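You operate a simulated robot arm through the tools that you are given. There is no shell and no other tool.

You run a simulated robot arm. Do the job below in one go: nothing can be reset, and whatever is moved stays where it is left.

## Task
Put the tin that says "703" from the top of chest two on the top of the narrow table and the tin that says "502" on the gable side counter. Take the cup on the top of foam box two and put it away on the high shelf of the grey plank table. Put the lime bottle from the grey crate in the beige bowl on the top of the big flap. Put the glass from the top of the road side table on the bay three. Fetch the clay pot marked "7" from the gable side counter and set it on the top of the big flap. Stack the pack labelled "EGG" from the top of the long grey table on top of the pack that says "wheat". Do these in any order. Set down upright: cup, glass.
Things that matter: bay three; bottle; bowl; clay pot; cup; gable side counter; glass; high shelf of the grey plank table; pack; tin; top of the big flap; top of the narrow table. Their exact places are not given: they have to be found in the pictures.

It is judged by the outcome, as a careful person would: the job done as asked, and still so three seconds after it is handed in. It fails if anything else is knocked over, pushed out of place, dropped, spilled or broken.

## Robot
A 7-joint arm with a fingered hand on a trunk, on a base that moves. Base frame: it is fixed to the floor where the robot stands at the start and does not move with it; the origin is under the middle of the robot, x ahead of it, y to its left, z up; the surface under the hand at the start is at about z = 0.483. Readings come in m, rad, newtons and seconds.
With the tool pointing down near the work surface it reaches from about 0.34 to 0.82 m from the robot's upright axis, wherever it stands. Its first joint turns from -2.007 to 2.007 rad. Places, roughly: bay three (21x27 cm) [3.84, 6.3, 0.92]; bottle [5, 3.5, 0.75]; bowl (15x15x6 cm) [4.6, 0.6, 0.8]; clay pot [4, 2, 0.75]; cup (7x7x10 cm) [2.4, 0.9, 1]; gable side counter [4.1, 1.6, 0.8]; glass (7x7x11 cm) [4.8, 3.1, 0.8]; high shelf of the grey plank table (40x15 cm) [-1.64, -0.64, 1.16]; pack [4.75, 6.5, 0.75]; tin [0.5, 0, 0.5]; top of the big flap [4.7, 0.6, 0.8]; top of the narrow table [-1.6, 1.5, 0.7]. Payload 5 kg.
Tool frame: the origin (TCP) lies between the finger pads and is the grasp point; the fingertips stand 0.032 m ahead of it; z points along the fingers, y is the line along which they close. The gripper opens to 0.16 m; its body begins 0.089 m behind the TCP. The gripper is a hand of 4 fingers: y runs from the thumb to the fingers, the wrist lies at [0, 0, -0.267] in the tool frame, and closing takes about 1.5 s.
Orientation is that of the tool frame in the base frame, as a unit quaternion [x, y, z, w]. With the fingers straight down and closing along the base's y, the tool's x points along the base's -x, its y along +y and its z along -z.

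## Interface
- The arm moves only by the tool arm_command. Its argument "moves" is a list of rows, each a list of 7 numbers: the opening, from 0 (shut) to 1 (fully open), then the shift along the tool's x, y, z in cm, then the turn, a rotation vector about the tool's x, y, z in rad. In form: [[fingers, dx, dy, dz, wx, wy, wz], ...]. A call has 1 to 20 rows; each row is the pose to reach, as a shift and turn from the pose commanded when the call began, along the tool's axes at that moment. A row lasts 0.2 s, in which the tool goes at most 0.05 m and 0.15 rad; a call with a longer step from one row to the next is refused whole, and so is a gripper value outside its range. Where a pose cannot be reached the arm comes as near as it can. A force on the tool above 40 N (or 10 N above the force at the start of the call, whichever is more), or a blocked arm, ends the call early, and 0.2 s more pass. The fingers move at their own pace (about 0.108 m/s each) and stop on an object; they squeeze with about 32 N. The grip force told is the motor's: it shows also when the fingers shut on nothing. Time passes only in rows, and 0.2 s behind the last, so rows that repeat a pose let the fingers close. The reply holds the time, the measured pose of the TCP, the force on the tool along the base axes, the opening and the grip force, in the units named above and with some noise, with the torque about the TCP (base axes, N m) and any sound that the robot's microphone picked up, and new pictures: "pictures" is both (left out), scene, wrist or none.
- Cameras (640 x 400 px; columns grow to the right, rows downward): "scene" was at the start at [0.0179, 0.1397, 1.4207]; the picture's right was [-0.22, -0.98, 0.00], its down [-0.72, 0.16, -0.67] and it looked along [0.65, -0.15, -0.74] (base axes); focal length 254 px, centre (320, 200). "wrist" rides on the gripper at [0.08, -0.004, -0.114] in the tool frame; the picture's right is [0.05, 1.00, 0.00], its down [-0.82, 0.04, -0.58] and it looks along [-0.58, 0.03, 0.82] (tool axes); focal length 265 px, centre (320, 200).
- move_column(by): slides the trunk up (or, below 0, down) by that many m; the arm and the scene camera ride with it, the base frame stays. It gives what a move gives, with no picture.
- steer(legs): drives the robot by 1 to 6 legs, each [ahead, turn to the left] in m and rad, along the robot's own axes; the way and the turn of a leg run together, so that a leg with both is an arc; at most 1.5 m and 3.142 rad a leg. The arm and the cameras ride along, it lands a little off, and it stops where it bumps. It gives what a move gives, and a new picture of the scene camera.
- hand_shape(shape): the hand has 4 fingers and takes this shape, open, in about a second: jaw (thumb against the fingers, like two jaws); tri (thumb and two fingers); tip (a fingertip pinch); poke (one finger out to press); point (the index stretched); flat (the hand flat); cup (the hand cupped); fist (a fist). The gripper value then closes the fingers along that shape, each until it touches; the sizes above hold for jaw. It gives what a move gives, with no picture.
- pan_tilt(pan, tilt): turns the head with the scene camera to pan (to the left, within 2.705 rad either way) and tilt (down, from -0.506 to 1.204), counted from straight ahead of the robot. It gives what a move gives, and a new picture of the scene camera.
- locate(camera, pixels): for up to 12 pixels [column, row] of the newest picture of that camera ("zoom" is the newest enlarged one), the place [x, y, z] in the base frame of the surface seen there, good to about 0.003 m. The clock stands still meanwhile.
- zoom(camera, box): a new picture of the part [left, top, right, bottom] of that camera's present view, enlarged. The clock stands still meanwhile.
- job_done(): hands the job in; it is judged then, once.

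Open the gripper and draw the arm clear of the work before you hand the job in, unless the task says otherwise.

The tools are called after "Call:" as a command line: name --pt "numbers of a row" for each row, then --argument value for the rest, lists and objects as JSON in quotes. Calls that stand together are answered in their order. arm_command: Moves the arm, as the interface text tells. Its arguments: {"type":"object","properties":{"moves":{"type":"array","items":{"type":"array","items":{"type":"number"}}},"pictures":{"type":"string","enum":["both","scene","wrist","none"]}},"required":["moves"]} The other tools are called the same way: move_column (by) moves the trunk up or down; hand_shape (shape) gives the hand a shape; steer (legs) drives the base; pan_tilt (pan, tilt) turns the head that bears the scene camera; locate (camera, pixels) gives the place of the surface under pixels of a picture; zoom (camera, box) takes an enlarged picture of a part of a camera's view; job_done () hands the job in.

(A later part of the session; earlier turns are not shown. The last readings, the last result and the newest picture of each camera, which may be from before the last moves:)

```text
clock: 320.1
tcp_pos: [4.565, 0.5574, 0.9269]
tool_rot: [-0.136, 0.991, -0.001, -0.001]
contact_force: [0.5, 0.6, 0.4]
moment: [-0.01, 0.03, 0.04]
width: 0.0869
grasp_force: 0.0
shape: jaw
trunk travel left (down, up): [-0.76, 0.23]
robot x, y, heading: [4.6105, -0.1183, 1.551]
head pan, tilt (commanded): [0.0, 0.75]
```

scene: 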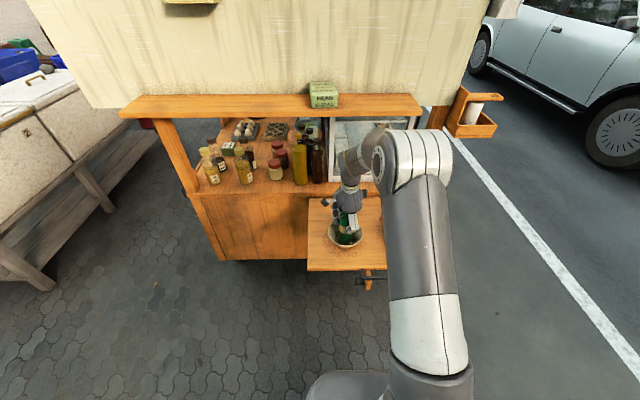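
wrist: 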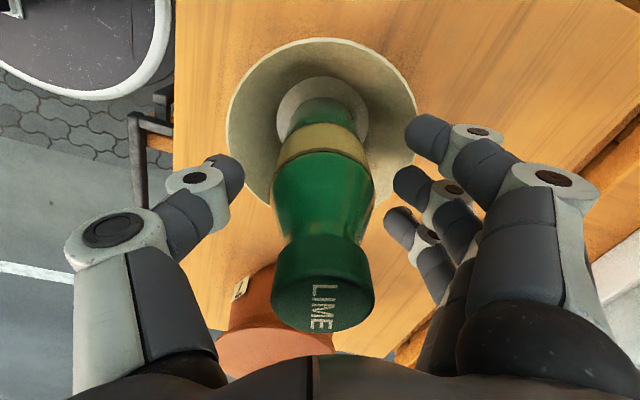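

The bottle stands upright by itself. I rise straight up and then retract.

Call:
arm_command --pt "0.55 0 0 -3 0 0 0" --pt "0.55 0 0 -7 0 0 0" --pt "0.55 0 0 -11 0 0 0" --pt "0.55 0 0 -15 0 0 0" --pt "0.55 0 0 -18 0 0 0" --pt "0.55 0 -4 -19 0 0 0" --pt "0.55 0 -8.5 -19 0 0 0" --pt "0.55 0 -13 -19 0 0 0" --pt "0.55 0 -17.5 -19 0 0 0" --pt "0.55 0 -22 -19 0 0 0" --pt "0.55 0 -22 -19 0 0 0" --pictures "scene"

Call:
zoom --camera "scene" --box '[300, 150, 440, 290]'

```text
clock: 322.5
tcp_pos: [4.6241, 0.3485, 1.114]
tool_rot: [-0.136, 0.991, -0.002, -0.001]
contact_force: [0.5, 0.4, 0.1]
moment: [0.01, 0.02, -0.01]
width: 0.0874
grasp_force: 0.1
shape: jaw
trunk travel left (down, up): [-0.76, 0.23]
robot x, y, heading: [4.6114, -0.1139, 1.559]
head pan, tilt (commanded): [0.0, 0.75]
```

scene: 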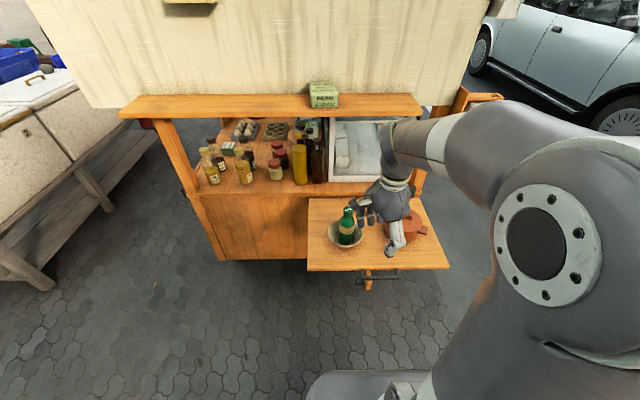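

```text
2.86 times, centred on (370, 220) of scene
```

zoom: 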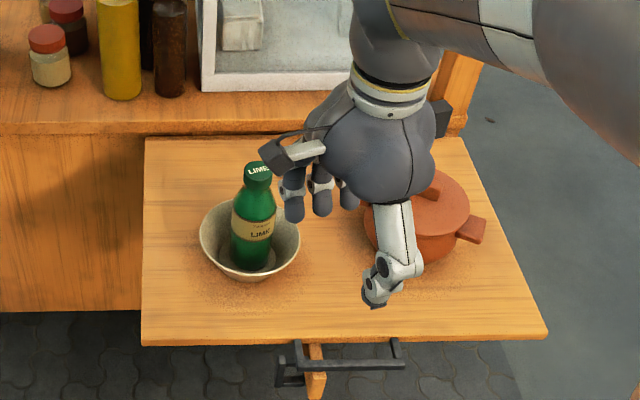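

Lime bottle stands in the bowl; pot is fine. I turn the hand back to its natural yaw and drive again to the road-side table.

Call:
arm_command --pt "0.7 0 -0.2 -1 0 0 -0.13" --pt "0.7 0 -0.4 -1 0 0 -0.26" --pt "0.7 0 -0.6 -1 0 0 -0.39" --pt "0.7 0 -0.8 -1 0 0 -0.52" --pt "0.7 0 -1 -1 0 0 -0.65" --pt "0.7 0 -1 -1 0 0 -0.78" --pt "0.7 0 -1 -1 0 0 -0.91" --pt "0.7 0 -1 -1 0 0 -1.04" --pt "0.7 0 -1 -1 0 0 -1.17" --pt "0.7 0 -1 -1 0 0 -1.297" --pt "0.7 0 -1 -1 0 0 -1.297" --pictures "none"

Call:
steer --legs '[[0, -1.56], [0.97, 0.0], [0, 1.57], [1.5, 0.0], [1.5, 0.0]]'

```text
clock: 324.9
tcp_pos: [4.627, 0.3362, 1.1265]
tool_rot: [-0.707, 0.707, 0.0, -0.002]
contact_force: [0.7, -0.2, 0.3]
moment: [0.0, -0.03, 0.01]
width: 0.1117
grasp_force: 0.1
shape: jaw
trunk travel left (down, up): [-0.76, 0.23]
robot x, y, heading: [4.6096, -0.1128, 1.55]
head pan, tilt (commanded): [0.0, 0.75]
```

```text
clock: 351.6
tcp_pos: [5.4964, 3.2713, 1.1266]
tool_rot: [0.727, -0.686, 0.001, 0.002]
contact_force: [0.8, -0.2, 0.1]
moment: [0.0, -0.01, 0.03]
width: 0.1113
grasp_force: 0.1
shape: jaw
trunk travel left (down, up): [-0.76, 0.23]
robot x, y, heading: [5.5063, 2.8213, 1.61]
head pan, tilt (commanded): [0.0, 0.75]
```

scene: 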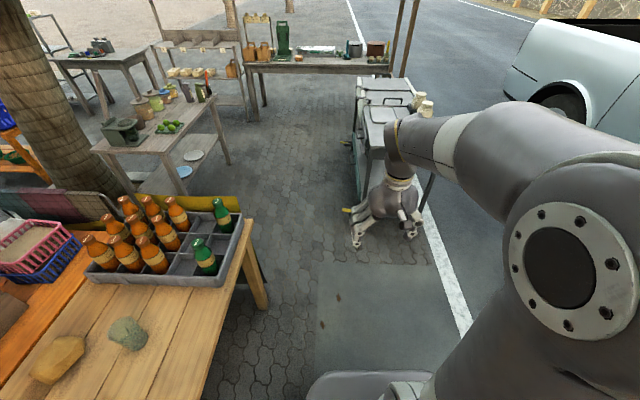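

From here the area to the north is visible: bay rack at (200,45) and tables beyond. I look up to survey it before taking the glass.

Call:
pan_tilt --pan 0.25 --tilt 0.35

Call:
zoom --camera "scene" --box '[220, 70, 460, 220]'

```text
clock: 352.4
tcp_pos: [5.4966, 3.2719, 1.1264]
tool_rot: [0.728, -0.686, 0.001, 0.002]
contact_force: [-0.1, -0.5, 0.0]
moment: [-0.04, 0.02, -0.03]
width: 0.1115
grasp_force: 0.0
shape: jaw
trunk travel left (down, up): [-0.76, 0.23]
robot x, y, heading: [5.5055, 2.8206, 1.608]
head pan, tilt (commanded): [0.25, 0.351]
```

scene: 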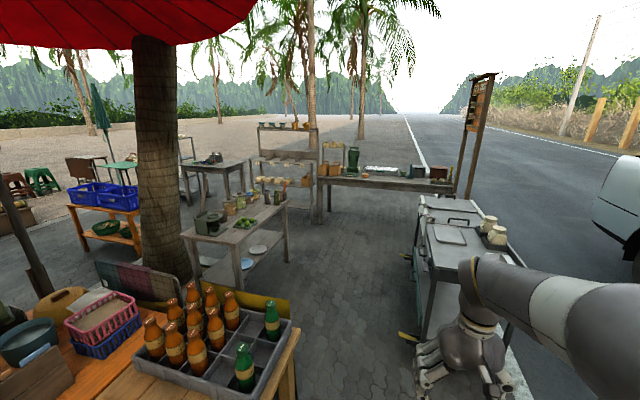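

```text
2.67 times, centred on (340, 145) of scene
```

zoom: 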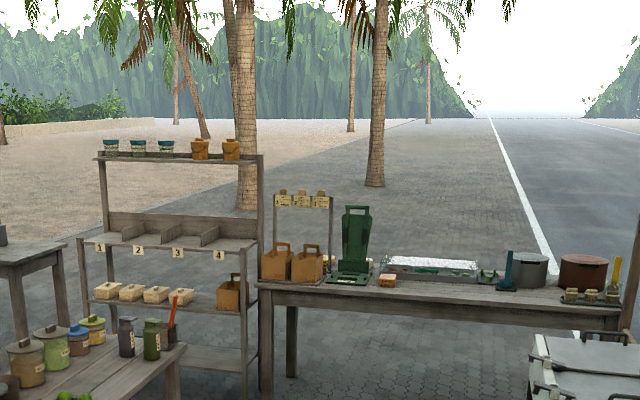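

The rack with bays 1–4 is visible with a top shelf above. I locate its levels and the long table objects.

Call:
locate --camera "zoom" --pixels '[[180, 242], [178, 253], [138, 250], [218, 255], [180, 158], [100, 246], [255, 245], [387, 280], [320, 285], [180, 225], [150, 290], [450, 285]]'

Call:
zoom --camera "scene" --box '[310, 130, 460, 210]'

```text
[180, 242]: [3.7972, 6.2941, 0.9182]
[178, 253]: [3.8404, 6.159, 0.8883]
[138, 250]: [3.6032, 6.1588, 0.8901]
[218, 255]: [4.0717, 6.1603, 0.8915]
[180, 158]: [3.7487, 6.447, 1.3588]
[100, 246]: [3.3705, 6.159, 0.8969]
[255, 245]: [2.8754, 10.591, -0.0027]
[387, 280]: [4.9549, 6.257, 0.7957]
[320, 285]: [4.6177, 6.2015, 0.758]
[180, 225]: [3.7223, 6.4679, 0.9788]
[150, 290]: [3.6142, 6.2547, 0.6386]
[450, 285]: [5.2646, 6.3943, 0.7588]
```

```text
4.27 times, centred on (385, 170) of scene
```

zoom: 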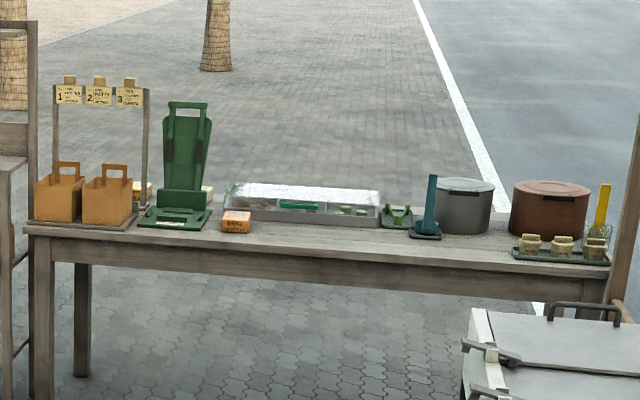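

Bay 3's front label is at (3.84,6.16), floor z 0.918, and the top shelf starts only at y≈6.45. I locate the table standing in front of the rack to plan the approach.

Call:
locate --camera "scene" --pixels '[[185, 238], [243, 245], [286, 205], [230, 200], [288, 262], [240, 290], [315, 222], [330, 260], [405, 255], [195, 165], [245, 165], [430, 250]]'

Call:
pan_tilt --pan 1.3 --tilt 0.75

```text
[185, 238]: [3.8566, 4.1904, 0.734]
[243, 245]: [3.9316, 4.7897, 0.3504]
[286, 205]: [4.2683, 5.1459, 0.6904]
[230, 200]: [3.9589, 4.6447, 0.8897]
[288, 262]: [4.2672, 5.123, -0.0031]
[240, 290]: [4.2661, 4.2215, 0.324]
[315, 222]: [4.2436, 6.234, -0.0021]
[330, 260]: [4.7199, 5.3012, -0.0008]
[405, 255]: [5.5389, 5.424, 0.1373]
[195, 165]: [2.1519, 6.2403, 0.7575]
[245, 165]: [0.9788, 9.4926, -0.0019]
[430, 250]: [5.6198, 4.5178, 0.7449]
```

```text
clock: 353.7
tcp_pos: [5.4953, 3.272, 1.1269]
tool_rot: [0.727, -0.687, 0.0, 0.001]
contact_force: [0.3, 0.5, 0.1]
moment: [0.02, -0.03, 0.02]
width: 0.1118
grasp_force: 0.1
shape: jaw
trunk travel left (down, up): [-0.76, 0.23]
robot x, y, heading: [5.5051, 2.8194, 1.613]
head pan, tilt (commanded): [1.3, 0.75]
```

scene: 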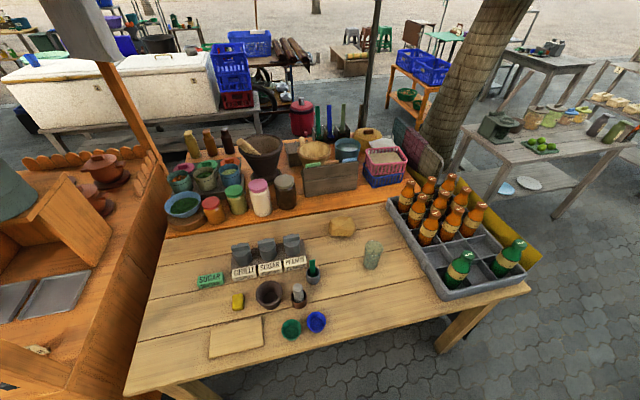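

The glass stands at (372,255) on the road-side table near the crate. I zoom in to measure it.

Call:
zoom --camera "scene" --box '[320, 205, 420, 290]'

```text
4.71 times, centred on (370, 248) of scene
```

zoom: 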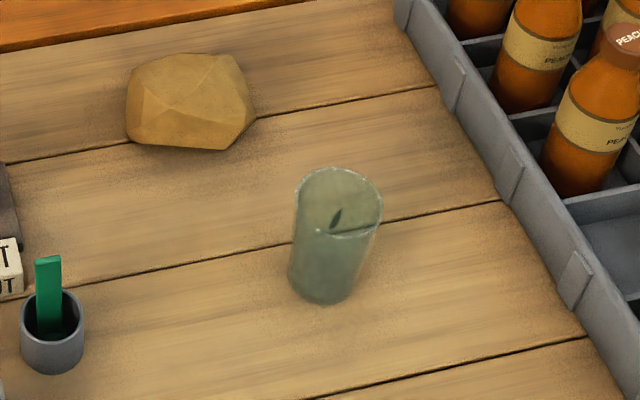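

The glass seems to hold liquid with a leaf, so it must stay level. I locate its rim, base and the table around it.

Call:
locate --camera "zoom" --pixels '[[297, 195], [380, 200], [340, 168], [345, 238], [325, 300], [292, 270], [362, 275], [250, 330], [190, 100], [55, 340], [480, 180], [500, 190]]'

```text
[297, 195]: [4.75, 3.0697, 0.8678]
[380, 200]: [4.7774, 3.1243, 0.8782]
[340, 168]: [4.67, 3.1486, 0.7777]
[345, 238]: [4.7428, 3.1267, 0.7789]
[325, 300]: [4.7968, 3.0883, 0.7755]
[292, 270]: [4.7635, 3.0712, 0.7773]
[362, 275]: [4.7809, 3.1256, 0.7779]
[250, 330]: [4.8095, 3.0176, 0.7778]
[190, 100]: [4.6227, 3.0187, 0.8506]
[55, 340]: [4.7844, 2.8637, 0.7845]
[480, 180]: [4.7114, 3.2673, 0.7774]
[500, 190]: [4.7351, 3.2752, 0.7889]
```

Glass centre ≈(4.768,3.098), table z 0.777, height ≈0.11. I drive to stand straight in front of it.

Call:
steer --legs '[[0.28, 0.0], [0, 1.53], [0.07, 0.0]]'

Call:
pan_tilt --pan 0.1 --tilt 0.8

Call:
arm_command --pt "0.8 0 0 0 0 0 0" --pictures "wrist"

```text
clock: 360.1
tcp_pos: [4.9697, 3.107, 1.1259]
tool_rot: [1.0, 0.012, 0.002, 0.001]
contact_force: [-0.2, 0.7, -0.7]
moment: [0.02, -0.03, -0.02]
width: 0.1117
grasp_force: 0.1
shape: jaw
trunk travel left (down, up): [-0.76, 0.23]
robot x, y, heading: [5.4224, 3.0988, -3.137]
head pan, tilt (commanded): [1.3, 0.75]
```

scene: 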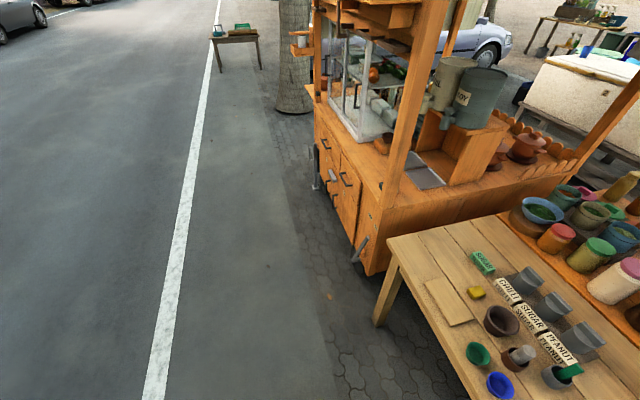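

```text
clock: 361.5
tcp_pos: [4.9702, 3.1063, 1.1264]
tool_rot: [1.0, 0.012, 0.001, 0.001]
contact_force: [0.2, -0.8, 0.1]
moment: [0.01, -0.05, -0.01]
width: 0.1116
grasp_force: 0.0
shape: jaw
trunk travel left (down, up): [-0.76, 0.23]
robot x, y, heading: [5.4191, 3.0996, -3.138]
head pan, tilt (commanded): [0.099, 0.799]
```

scene: 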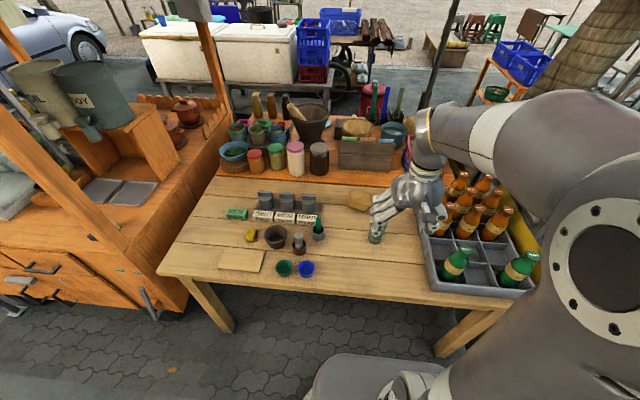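

```text
clock: 361.9
tcp_pos: [4.9704, 3.1055, 1.1267]
tool_rot: [1.0, 0.011, 0.002, 0.001]
contact_force: [-0.9, 0.6, -0.7]
moment: [-0.01, 0.01, 0.02]
width: 0.1277
grasp_force: 0.0
shape: jaw
trunk travel left (down, up): [-0.76, 0.23]
robot x, y, heading: [5.4201, 3.0987, -3.143]
head pan, tilt (commanded): [0.099, 0.799]
```

wrist: 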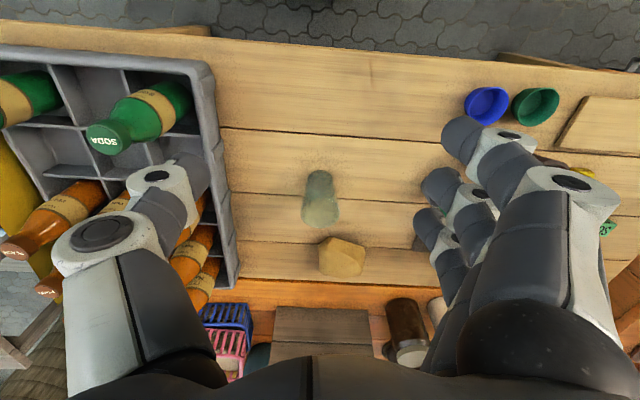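

The wrist view shows the glass at (320,200), centred. I locate its rim and base from this view.

Call:
zoom --camera "wrist" --box '[270, 150, 380, 240]'

Call:
locate --camera "wrist" --pixels '[[320, 172], [303, 210], [338, 212], [319, 226], [308, 178], [332, 178], [320, 190], [340, 255]]'

```text
4.44 times, centred on (325, 195) of wrist
```

zoom: 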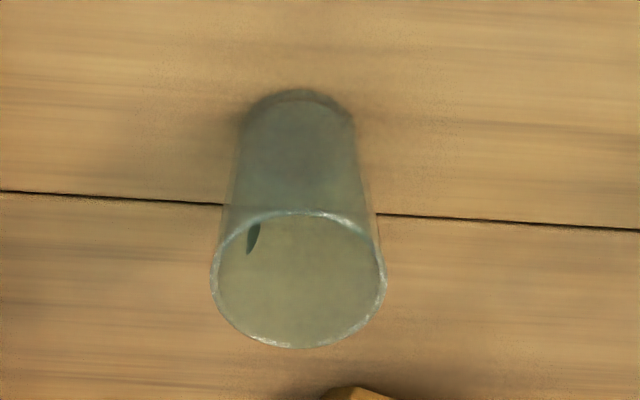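

```text
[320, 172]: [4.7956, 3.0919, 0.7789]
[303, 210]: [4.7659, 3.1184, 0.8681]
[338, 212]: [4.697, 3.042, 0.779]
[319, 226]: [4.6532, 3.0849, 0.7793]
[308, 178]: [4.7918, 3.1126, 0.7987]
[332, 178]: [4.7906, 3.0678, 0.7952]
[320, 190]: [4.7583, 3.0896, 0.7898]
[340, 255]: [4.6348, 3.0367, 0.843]
```

Glass centre ≈(4.769,3.092). I move above it, then descend around it with the hand open.

Call:
arm_command --pt "0.8 -4.5 0.2 0 0 0 0" --pt "0.8 -9 0.4 0 0 0 0" --pt "0.8 -13.5 0.6 1 0 0 0" --pt "0.8 -18 0.8 2 0 0 0" --pt "0.8 -20.2 0.9 5 0 0 0" --pt "0.8 -20.2 0.9 9.5 0 0 0" --pt "0.8 -20.2 0.9 14 0 0 0" --pt "0.8 -20.2 0.9 14 0 0 0"

```text
clock: 363.7
tcp_pos: [4.7672, 3.0946, 0.9876]
tool_rot: [1.0, 0.012, 0.001, 0.002]
contact_force: [1.7, 0.4, -0.9]
moment: [0.01, -0.05, -0.01]
width: 0.1279
grasp_force: 0.0
shape: jaw
trunk travel left (down, up): [-0.76, 0.23]
robot x, y, heading: [5.4203, 3.0994, -3.13]
head pan, tilt (commanded): [0.099, 0.799]
```

scene: 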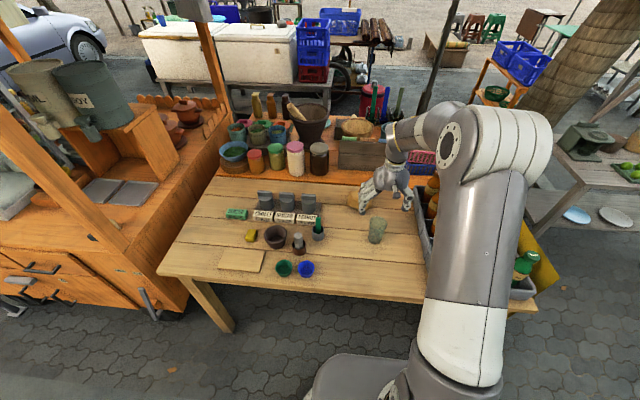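
wrist: 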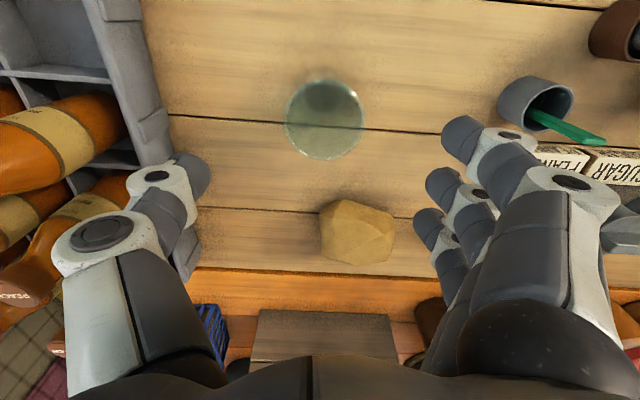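

The rim appears about 0.6 cm nearer the robot and 0.4 cm to the left. I correct and descend to TCP z≈0.845.

Call:
arm_command --pt "0.8 0.6 0.4 2 0 0 0" --pt "0.8 0.6 0.4 6 0 0 0" --pt "0.8 0.6 0.4 10 0 0 0" --pt "0.8 0.6 0.4 13 0 0 0" --pt "0.8 0.6 0.4 14.2 0 0 0" --pt "0.8 0.6 0.4 14.2 0 0 0"

```text
clock: 365.1
tcp_pos: [4.7765, 3.0888, 0.844]
tool_rot: [1.0, 0.013, 0.001, 0.0]
contact_force: [1.0, -0.2, -1.2]
moment: [0.02, 0.0, 0.0]
width: 0.1278
grasp_force: 0.0
shape: jaw
trunk travel left (down, up): [-0.76, 0.23]
robot x, y, heading: [5.4248, 3.1006, -3.133]
head pan, tilt (commanded): [0.099, 0.799]
```

scene: 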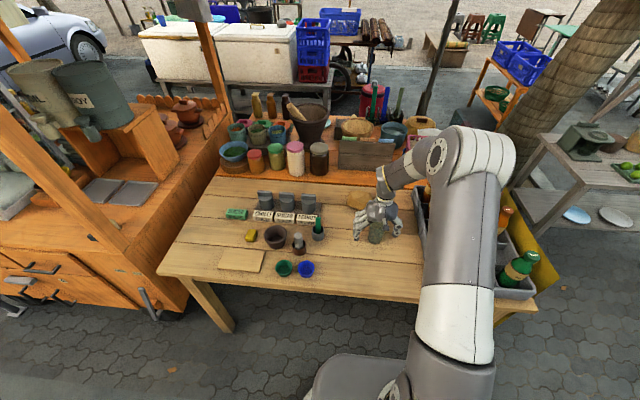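
wrist: 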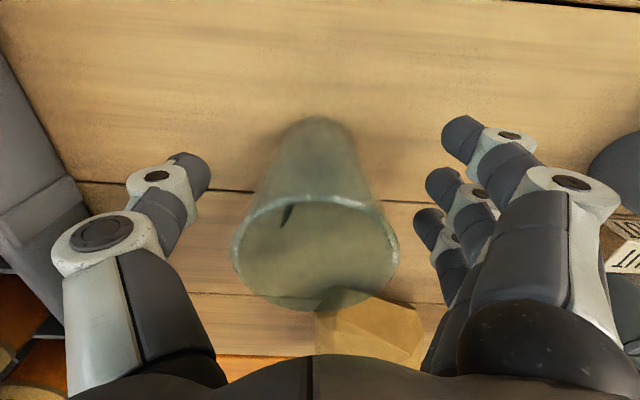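

The glass is centred in the hand. I close on it.

Call:
arm_command --pt "0.55 0 0 0 0 0 0" --pt "0.4 0 0 0 0 0 0" --pt "0.2 0 0 0 0 0 0" --pt "0 0 0 0 0 0 0" --pt "0 0 0 0 0 0 0" --pt "0 0 0 0 0 0 0" --pictures "wrist"

```text
clock: 366.5
tcp_pos: [4.7777, 3.0889, 0.8443]
tool_rot: [1.0, 0.012, 0.002, 0.001]
contact_force: [-0.5, 0.6, 0.4]
moment: [0.03, 0.01, 0.02]
width: 0.043
grasp_force: 32.1
shape: jaw
trunk travel left (down, up): [-0.76, 0.23]
robot x, y, heading: [5.4214, 3.0983, -3.137]
head pan, tilt (commanded): [0.099, 0.799]
```

wrist: 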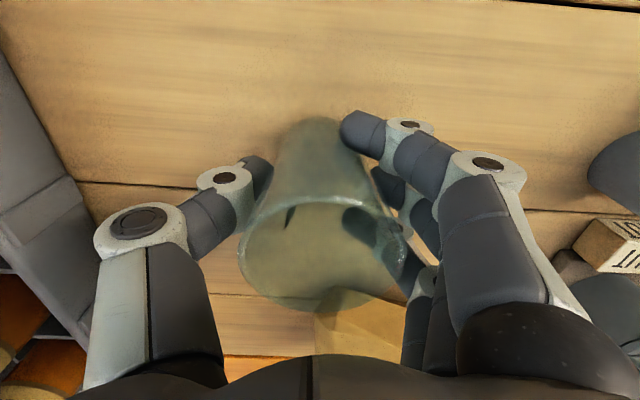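

Gripped (32 N, 0.043 at the tips on the tapered glass). I lift slightly and check it stays level.

Call:
arm_command --pt "0 0 0 -1 0 0 0" --pt "0 0 0 -3 0 0 0" --pt "0 0 0 -6 0 0 0" --pt "0 0 0 -6 0 0 0"

Call:
zoom --camera "scene" --box '[330, 150, 430, 260]'

```text
clock: 367.5
tcp_pos: [4.777, 3.0872, 0.9045]
tool_rot: [1.0, 0.012, 0.002, 0.001]
contact_force: [0.2, 0.7, -2.7]
moment: [0.0, 0.0, 0.02]
width: 0.0429
grasp_force: 32.4
shape: jaw
trunk travel left (down, up): [-0.76, 0.23]
robot x, y, heading: [5.4232, 3.0998, -3.133]
head pan, tilt (commanded): [0.099, 0.799]
```

scene: 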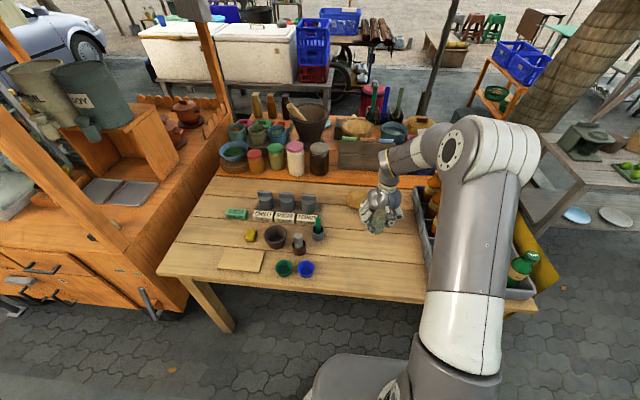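
wrist: 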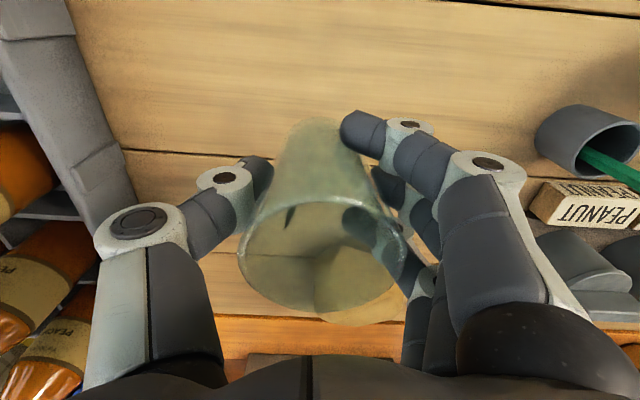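

```text
3.64 times, centred on (380, 205) of scene
```

zoom: 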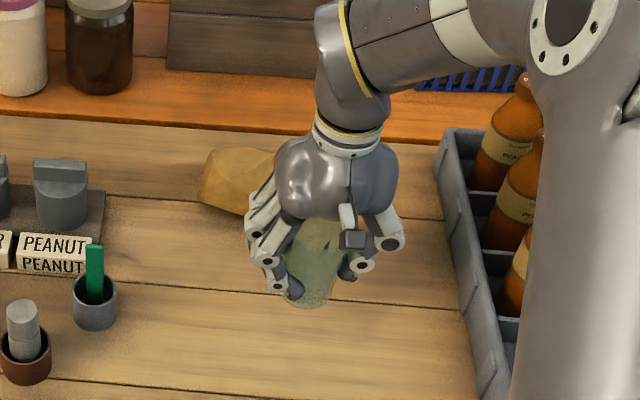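

The glass is held level. I raise and retract it, then back off slightly and drive north in steps.

Call:
arm_command --pt "0 0 0 -4 0 0 0" --pt "0 0 0 -8 0 0 0" --pt "0 0 0 -12 0 0 0" --pt "0 2 0 -16 0 0 0" --pt "0 5 0 -19.5 0 0 0" --pt "0 9 0 -20 0 0 0" --pt "0 13 0 -20 0 0 0" --pt "0 17 0 -20 0 0 0" --pt "0 20 0 -20 0 0 0" --pt "0 20 0 -20 0 0 0" --pictures "wrist"

Call:
steer --legs '[[-0.1, 0.0], [0, -1.57], [0.65, 0.0], [0, 0.72]]'

```text
clock: 369.7
tcp_pos: [4.9734, 3.0946, 1.105]
tool_rot: [1.0, 0.013, 0.002, 0.001]
contact_force: [-0.2, 0.2, -1.9]
moment: [0.0, 0.02, -0.02]
width: 0.0425
grasp_force: 32.1
shape: jaw
trunk travel left (down, up): [-0.76, 0.23]
robot x, y, heading: [5.427, 3.0994, -3.138]
head pan, tilt (commanded): [0.099, 0.799]
```

wrist: 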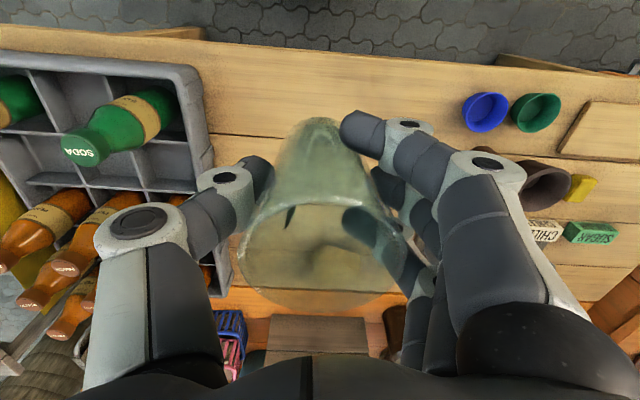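

```text
clock: 379.8
tcp_pos: [5.1962, 4.0818, 1.105]
tool_rot: [0.923, -0.384, 0.001, 0.001]
contact_force: [0.4, 0.0, -2.7]
moment: [0.01, -0.02, -0.03]
width: 0.0426
grasp_force: 32.4
shape: jaw
trunk travel left (down, up): [-0.76, 0.23]
robot x, y, heading: [5.5037, 3.7615, 2.331]
head pan, tilt (commanded): [0.099, 0.799]
```

scene: 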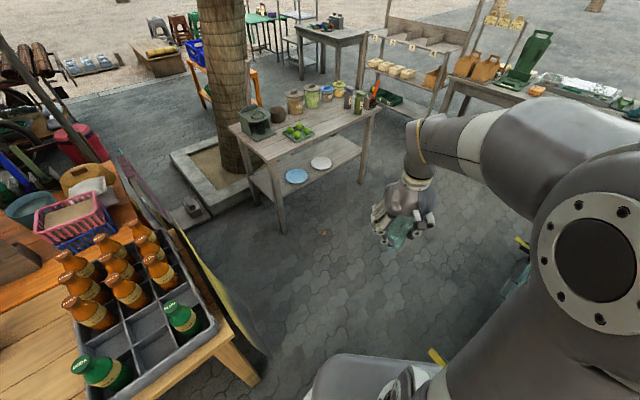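

I check the yellow-tipped trolley parts at (437,355) and (522,243), since they are near my base.

Call:
locate --camera "scene" --pixels '[[437, 355], [522, 243], [360, 180], [282, 230], [515, 285], [440, 100], [490, 95], [540, 92], [380, 130], [330, 100]]'

Call:
zoom --camera "scene" --box '[340, 0, 640, 200]'

```text
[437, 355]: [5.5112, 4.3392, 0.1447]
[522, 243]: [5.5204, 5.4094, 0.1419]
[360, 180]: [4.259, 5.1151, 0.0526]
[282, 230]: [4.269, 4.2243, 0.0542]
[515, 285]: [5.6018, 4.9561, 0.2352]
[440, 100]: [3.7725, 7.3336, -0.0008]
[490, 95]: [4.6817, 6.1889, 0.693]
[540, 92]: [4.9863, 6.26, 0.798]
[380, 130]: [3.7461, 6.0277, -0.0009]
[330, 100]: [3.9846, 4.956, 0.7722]
```

```text
2.00 times, centred on (490, 100) of scene
```

zoom: 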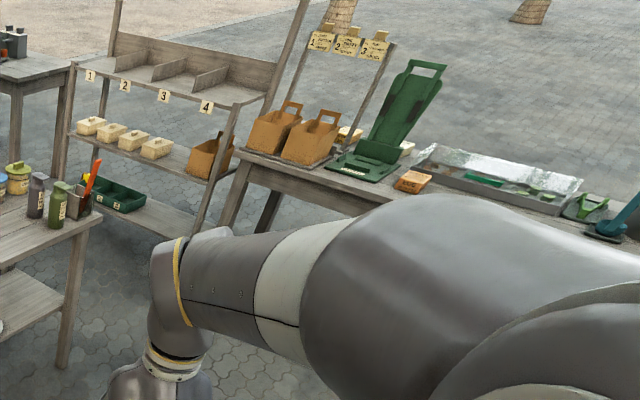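

The lane is free. I drive on to (4.85,4.5), then (4.75,5.65), and turn left toward the rack.

Call:
steer --legs '[[0.98, 0.0], [0, -0.66], [1.13, 0.0], [0, 1.47]]'

```text
clock: 395.7
tcp_pos: [4.2115, 5.6189, 1.1043]
tool_rot: [1.0, 0.01, 0.002, 0.001]
contact_force: [-0.2, 0.0, -2.6]
moment: [-0.01, -0.01, 0.01]
width: 0.0426
grasp_force: 32.1
shape: jaw
trunk travel left (down, up): [-0.76, 0.23]
robot x, y, heading: [4.6607, 5.6225, -3.135]
head pan, tilt (commanded): [0.099, 0.799]
```

scene: 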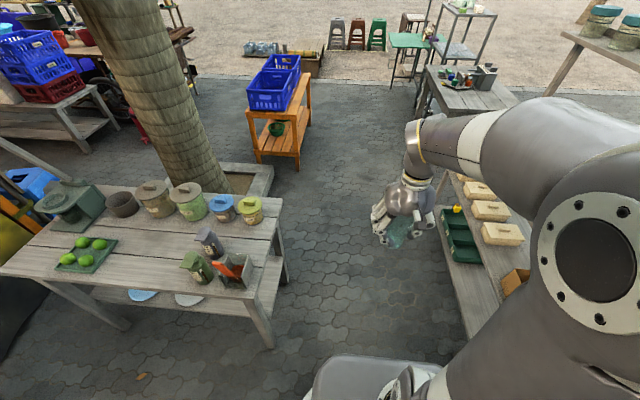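

I check the rack's front edge and the table corner clearance before moving in front of bay three.

Call:
locate --camera "scene" --pixels '[[438, 215], [460, 290], [480, 300], [283, 230], [275, 345], [250, 300], [520, 265], [480, 190], [600, 55], [470, 335]]'

Call:
pan_tilt --pan -0.9 --tilt 0.6

```text
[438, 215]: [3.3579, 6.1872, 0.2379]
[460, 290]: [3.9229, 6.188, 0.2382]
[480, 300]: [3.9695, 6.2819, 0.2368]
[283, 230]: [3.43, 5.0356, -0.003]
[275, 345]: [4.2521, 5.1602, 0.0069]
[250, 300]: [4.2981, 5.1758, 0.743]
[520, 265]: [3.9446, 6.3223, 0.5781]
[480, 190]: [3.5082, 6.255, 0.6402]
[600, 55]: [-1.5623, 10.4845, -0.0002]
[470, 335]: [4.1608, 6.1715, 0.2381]
```

```text
clock: 397.0
tcp_pos: [4.2109, 5.619, 1.1047]
tool_rot: [1.0, 0.011, 0.001, 0.0]
contact_force: [0.4, -0.2, -1.7]
moment: [0.01, -0.02, 0.02]
width: 0.0425
grasp_force: 31.9
shape: jaw
trunk travel left (down, up): [-0.76, 0.23]
robot x, y, heading: [4.6574, 5.6233, -3.142]
head pan, tilt (commanded): [-0.901, 0.6]
```

scene: 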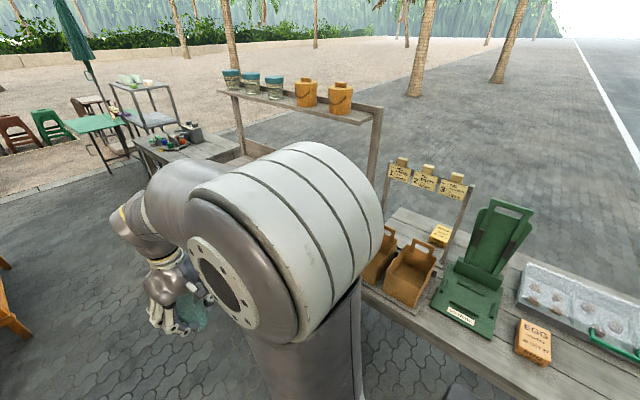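

Rack front is at y≈6.18; path is clear. I drive ahead 0.82 m and turn right to face bay three.

Call:
steer --legs '[[0.81, 0.0], [0, -1.57]]'

Call:
pan_tilt --pan 0.1 --tilt 0.7

```text
clock: 405.1
tcp_pos: [3.8405, 6.0683, 1.1051]
tool_rot: [0.716, -0.698, 0.0, 0.002]
contact_force: [-0.6, 0.8, -3.3]
moment: [0.0, 0.03, 0.0]
width: 0.0425
grasp_force: 31.7
shape: jaw
trunk travel left (down, up): [-0.76, 0.23]
robot x, y, heading: [3.845, 5.6201, 1.578]
head pan, tilt (commanded): [-0.901, 0.6]
```

scene: 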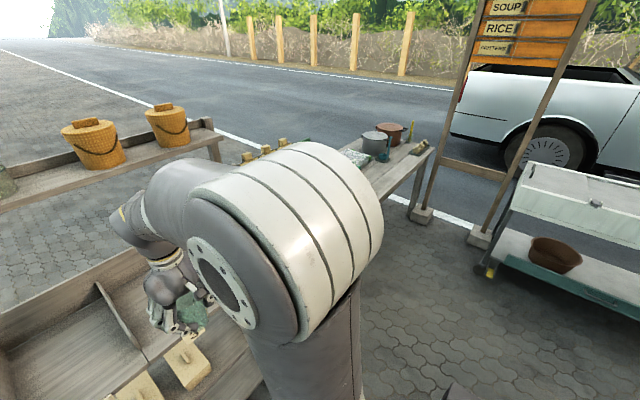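

```text
clock: 406.4
tcp_pos: [3.841, 6.0675, 1.1055]
tool_rot: [0.717, -0.697, 0.001, 0.002]
contact_force: [-0.5, 0.3, -2.3]
moment: [0.01, 0.0, 0.02]
width: 0.0424
grasp_force: 31.8
shape: jaw
trunk travel left (down, up): [-0.76, 0.23]
robot x, y, heading: [3.8481, 5.6212, 1.578]
head pan, tilt (commanded): [0.099, 0.7]
```

scene: 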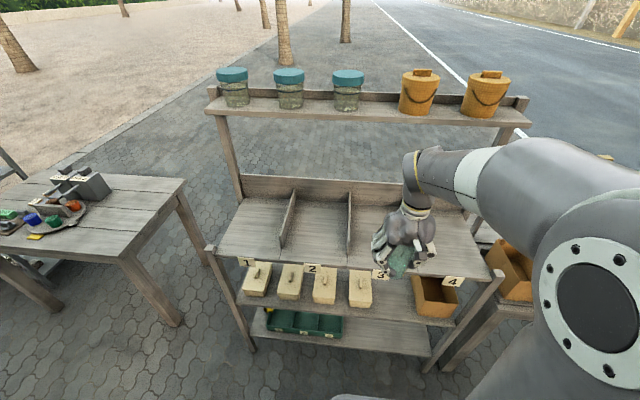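

Facing the rack; bay 3's label is at (380,273) with my hand in front. I locate the dividers, back panel and top shelf.

Call:
locate --camera "scene" --pixels '[[380, 273], [349, 260], [349, 195], [282, 248], [293, 192], [365, 250], [365, 215], [452, 281], [440, 215], [365, 195], [370, 118], [465, 240]]'

Call:
zoom --camera "scene" --box '[280, 160, 500, 310]'

```text
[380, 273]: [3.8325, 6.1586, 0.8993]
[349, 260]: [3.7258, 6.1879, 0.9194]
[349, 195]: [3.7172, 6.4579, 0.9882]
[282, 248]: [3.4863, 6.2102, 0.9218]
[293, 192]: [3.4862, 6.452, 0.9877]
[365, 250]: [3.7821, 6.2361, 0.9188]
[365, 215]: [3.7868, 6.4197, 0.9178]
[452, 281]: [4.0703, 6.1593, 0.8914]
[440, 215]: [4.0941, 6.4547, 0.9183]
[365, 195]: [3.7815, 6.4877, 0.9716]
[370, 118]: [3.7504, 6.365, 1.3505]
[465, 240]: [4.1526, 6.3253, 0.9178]
```

```text
2.67 times, centred on (390, 235) of scene
```

zoom: 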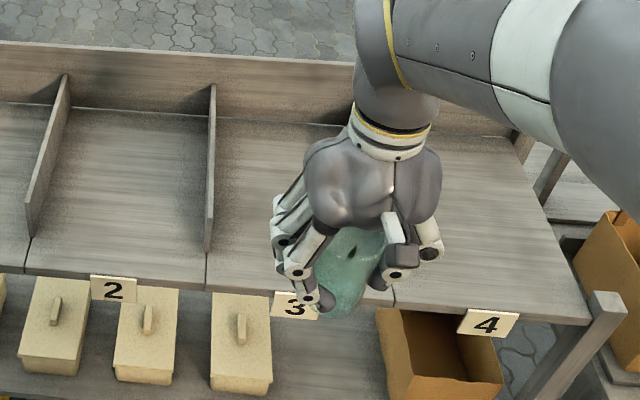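

Bay 3 spans x 3.725–3.95, y 6.16–6.47, floor 0.918; top shelf starts y≈6.36 at z 1.35. I lower to z≈1.03 and move the glass in to (3.84,6.25).

Call:
arm_command --pt "0 0 0 2.5 0 0 0" --pt "0 0 0 5 0 0 0" --pt "0 -3 -0.1 6.5 0 0 0" --pt "0 -7 -0.2 7 0 0 0" --pt "0 -11 -0.3 7 0 0 0" --pt "0 -15 -0.4 7 0 0 0" --pt "0 -18.5 -0.5 7 0 0 0" --pt "0 -18.5 -0.5 7 0 0 0"

Call:
zoom --camera "scene" --box '[280, 130, 500, 300]'

```text
clock: 408.2
tcp_pos: [3.8406, 6.2535, 1.037]
tool_rot: [0.717, -0.697, 0.001, 0.002]
contact_force: [-0.4, -0.3, -2.1]
moment: [-0.03, -0.01, 0.03]
width: 0.0425
grasp_force: 32.0
shape: jaw
trunk travel left (down, up): [-0.76, 0.23]
robot x, y, heading: [3.8454, 5.6212, 1.578]
head pan, tilt (commanded): [0.099, 0.7]
```

scene: 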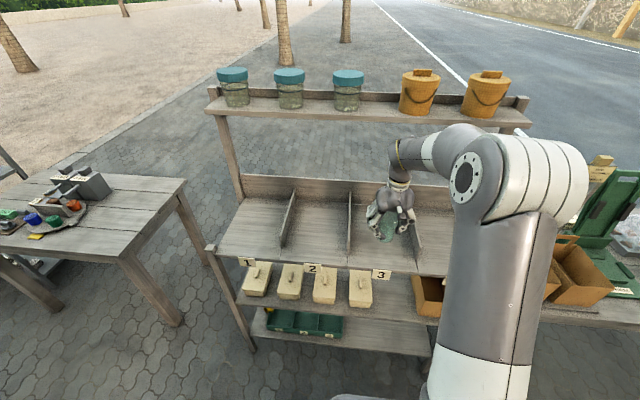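
wrist: 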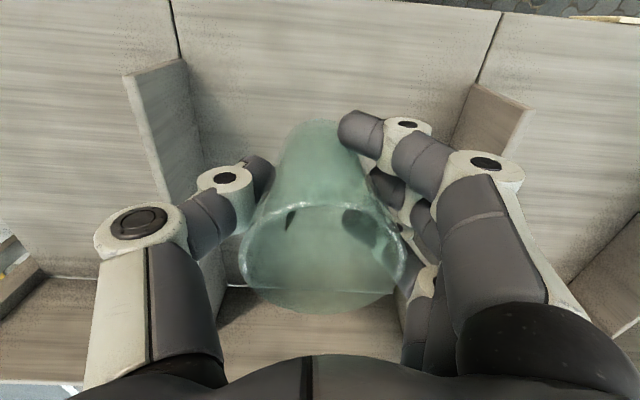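

```text
2.35 times, centred on (390, 215) of scene
```

zoom: 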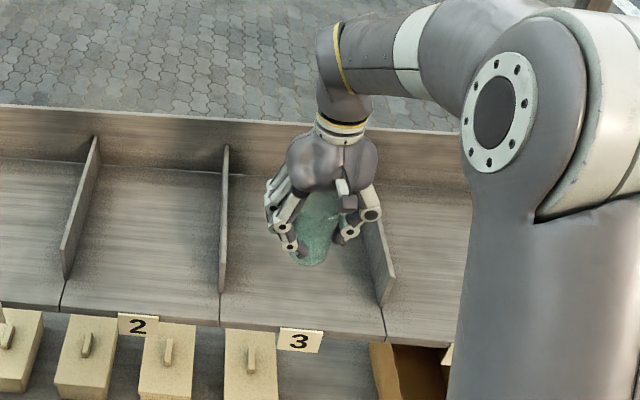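

The glass is between the dividers of bay 3. I lower it to just above the floor and then seek soft contact.

Call:
arm_command --pt "0 0 0 2 0 0 0" --pt "0 0 0 4 0 0 0" --pt "0 0 0 4.9 0 0 0" --pt "0 0 0 4.9 0 0 0" --pictures "none"

Call:
arm_command --pt "0 0 0 0.2 0 0 0" --pt "0 0 0 0.4 0 0 0" --pictures "wrist"

```text
clock: 409.2
tcp_pos: [3.8412, 6.2536, 0.9858]
tool_rot: [0.717, -0.698, 0.0, 0.001]
contact_force: [0.6, 0.5, -2.5]
moment: [-0.04, 0.0, 0.01]
width: 0.0424
grasp_force: 32.8
shape: jaw
trunk travel left (down, up): [-0.76, 0.23]
robot x, y, heading: [3.8513, 5.6229, 1.581]
head pan, tilt (commanded): [0.099, 0.7]
```

```text
clock: 409.8
tcp_pos: [3.8408, 6.2534, 0.9828]
tool_rot: [0.716, -0.698, 0.0, 0.001]
contact_force: [-0.1, -1.7, 7.8]
moment: [-0.02, 0.15, 0.05]
width: 0.0426
grasp_force: 32.3
shape: jaw
trunk travel left (down, up): [-0.76, 0.23]
robot x, y, heading: [3.8466, 5.6184, 1.579]
head pan, tilt (commanded): [0.099, 0.7]
```

wrist: 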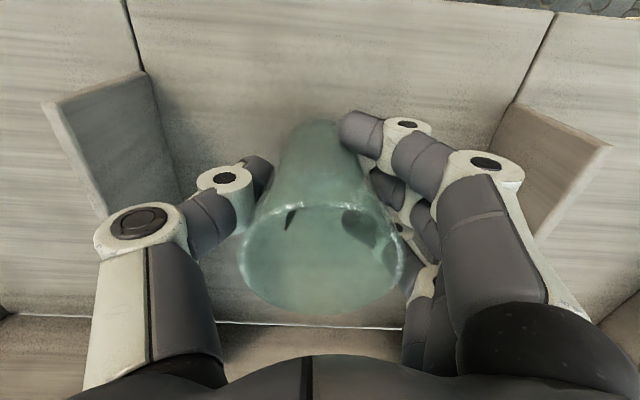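

Soft contact (8 N). I open the fingers slowly to 0.55 and check the glass stands.

Call:
arm_command --pt "0.3 0 0 0 0 0 0" --pt "0.35 0 0 0 0 0 0" --pt "0.45 0 0 0 0 0 0" --pt "0.55 0 0 0 0 0 0" --pt "0.6 0 0 0 0 0 0" --pt "0.6 0 0 0 0 0 0" --pictures "wrist"

```text
clock: 411.2
tcp_pos: [3.841, 6.2541, 0.9824]
tool_rot: [0.716, -0.698, 0.001, 0.001]
contact_force: [-0.1, -0.2, -0.4]
moment: [-0.02, -0.01, -0.01]
width: 0.0953
grasp_force: 0.0
shape: jaw
trunk travel left (down, up): [-0.76, 0.23]
robot x, y, heading: [3.847, 5.6192, 1.579]
head pan, tilt (commanded): [0.099, 0.7]
```

wrist: 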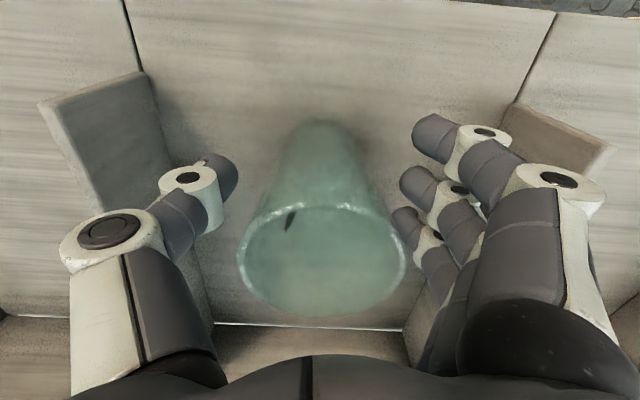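

The glass stands upright in bay 3. I rise straight up and retract.

Call:
arm_command --pt "0.6 0 0 -3 0 0 0" --pt "0.6 0 0 -6 0 0 0" --pt "0.6 0 0 -9 0 0 0" --pt "0.6 0 0 -11.5 0 0 0" --pt "0.6 4 0 -12 0 0 0" --pt "0.6 8 0 -12 0 0 0" --pt "0.6 12 0 -12 0 0 0" --pt "0.6 16 0 -12 0 0 0" --pt "0.6 20 0 -12 0 0 0" --pt "0.6 20 0 -12 0 0 0" --pictures "scene"

Call:
zoom --camera "scene" --box '[280, 130, 500, 300]'

```text
clock: 413.4
tcp_pos: [3.8498, 6.0524, 1.1011]
tool_rot: [0.716, -0.698, 0.001, 0.002]
contact_force: [0.2, -1.0, 0.1]
moment: [0.02, -0.04, -0.03]
width: 0.0954
grasp_force: 0.0
shape: jaw
trunk travel left (down, up): [-0.76, 0.23]
robot x, y, heading: [3.8477, 5.6206, 1.583]
head pan, tilt (commanded): [0.099, 0.7]
```

scene: 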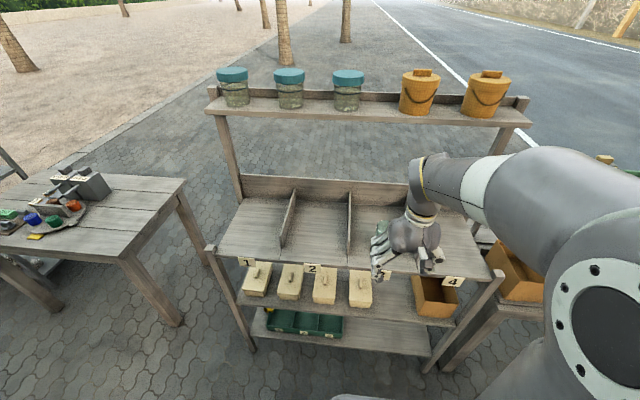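

```text
2.35 times, centred on (390, 215) of scene
```

zoom: 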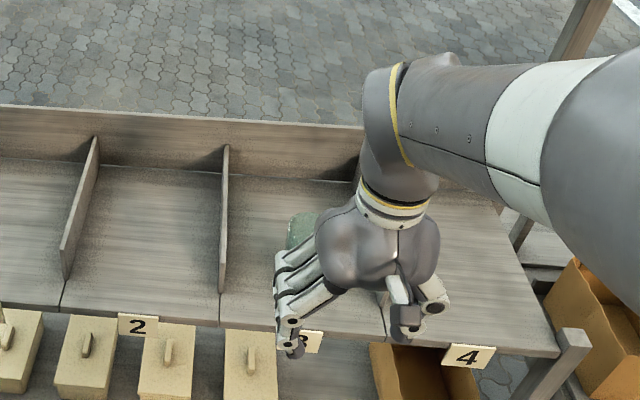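

The glass is upright in bay three. Next, the EGG pack: I move east along the aisle and turn to face the long grey table.

Call:
steer --legs '[[0, -1.58], [0.95, 0.0], [0, 1.57]]'

Call:
pan_tilt --pan 0.1 --tilt 0.7

```text
clock: 426.0
tcp_pos: [4.8266, 6.031, 1.1004]
tool_rot: [-0.693, 0.721, -0.001, -0.002]
contact_force: [0.2, -0.3, 0.5]
moment: [0.05, 0.0, -0.01]
width: 0.0954
grasp_force: 0.1
shape: jaw
trunk travel left (down, up): [-0.76, 0.23]
robot x, y, heading: [4.795, 5.5972, 1.508]
head pan, tilt (commanded): [0.099, 0.7]
```

scene: 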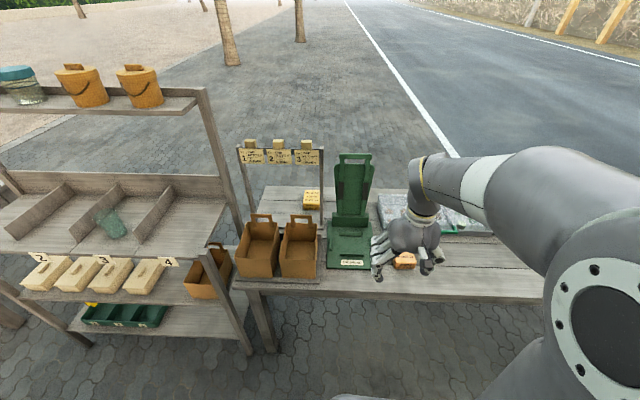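

```text
clock: 426.6
tcp_pos: [4.8261, 6.0309, 1.1007]
tool_rot: [-0.693, 0.721, 0.0, -0.001]
contact_force: [-0.2, -0.2, 1.2]
moment: [0.02, -0.01, 0.0]
width: 0.0954
grasp_force: 0.1
shape: jaw
trunk travel left (down, up): [-0.76, 0.23]
robot x, y, heading: [4.8, 5.6005, 1.515]
head pan, tilt (commanded): [0.099, 0.7]
```

scene: 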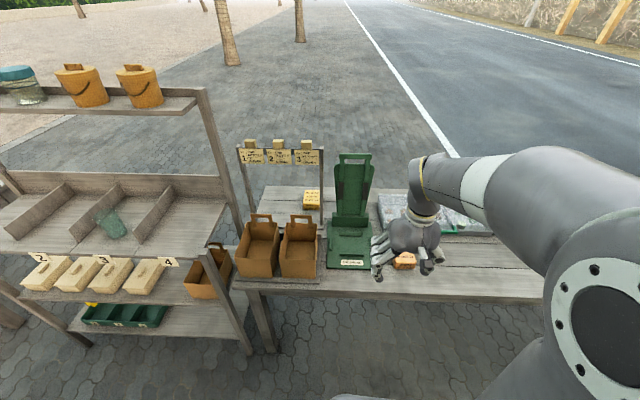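

I see a yellow pack at (312,200) on the table and EGG at (405,262) below my hand; the glass stands in bay 3. I zoom on both packs.

Call:
zoom --camera "scene" --box '[230, 130, 430, 290]'

Call:
zoom --camera "scene" --box '[290, 180, 340, 220]'

```text
2.50 times, centred on (330, 210) of scene
```

zoom: 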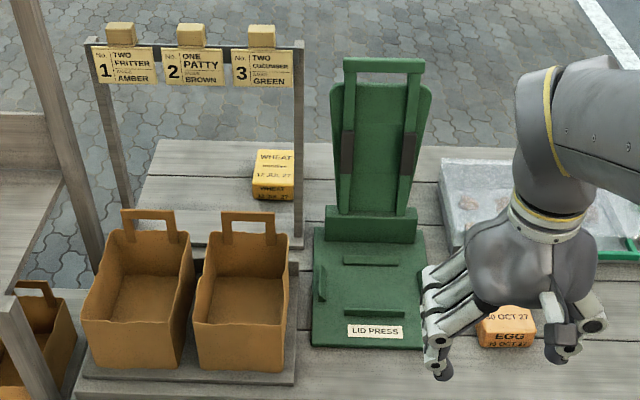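

```text
10.00 times, centred on (315, 200) of scene
```

zoom: 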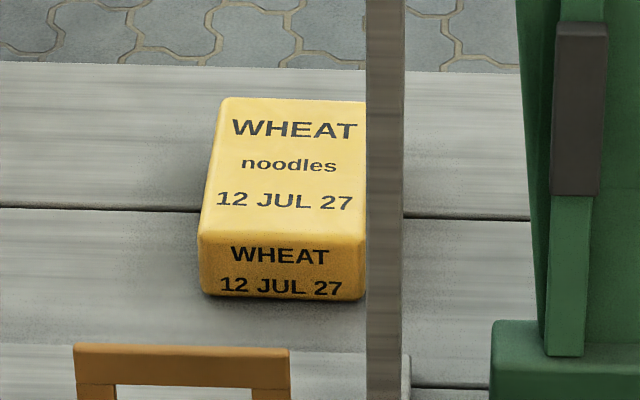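

WHEAT stands at the back of the table behind the sign stand. I locate both packs, the stand and the green press.

Call:
locate --camera "zoom" --pixels '[[225, 103], [355, 103], [362, 238], [202, 232], [285, 165], [385, 100], [385, 340], [550, 50], [210, 290], [440, 330]]'

Call:
locate --camera "scene" --pixels '[[405, 262], [240, 155], [320, 160], [320, 220], [305, 145], [352, 160], [370, 200], [395, 195], [348, 262], [300, 225], [262, 220], [345, 225]]'

```text
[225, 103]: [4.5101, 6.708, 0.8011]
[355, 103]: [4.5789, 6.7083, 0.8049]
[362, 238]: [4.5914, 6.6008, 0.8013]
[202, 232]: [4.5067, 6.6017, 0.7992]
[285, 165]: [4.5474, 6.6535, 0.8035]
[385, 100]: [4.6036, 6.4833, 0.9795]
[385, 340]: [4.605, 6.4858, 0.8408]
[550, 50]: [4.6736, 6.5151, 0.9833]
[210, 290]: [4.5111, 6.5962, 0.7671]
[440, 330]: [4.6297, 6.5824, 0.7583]
```

```text
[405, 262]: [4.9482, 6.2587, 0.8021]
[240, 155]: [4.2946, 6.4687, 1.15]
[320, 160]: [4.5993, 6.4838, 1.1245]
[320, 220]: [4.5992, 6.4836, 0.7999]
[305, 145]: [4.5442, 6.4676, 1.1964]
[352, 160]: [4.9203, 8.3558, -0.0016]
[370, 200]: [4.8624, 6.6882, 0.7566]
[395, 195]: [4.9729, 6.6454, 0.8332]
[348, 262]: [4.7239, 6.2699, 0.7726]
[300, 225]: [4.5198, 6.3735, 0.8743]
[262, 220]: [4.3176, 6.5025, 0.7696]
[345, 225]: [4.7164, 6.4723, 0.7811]
```

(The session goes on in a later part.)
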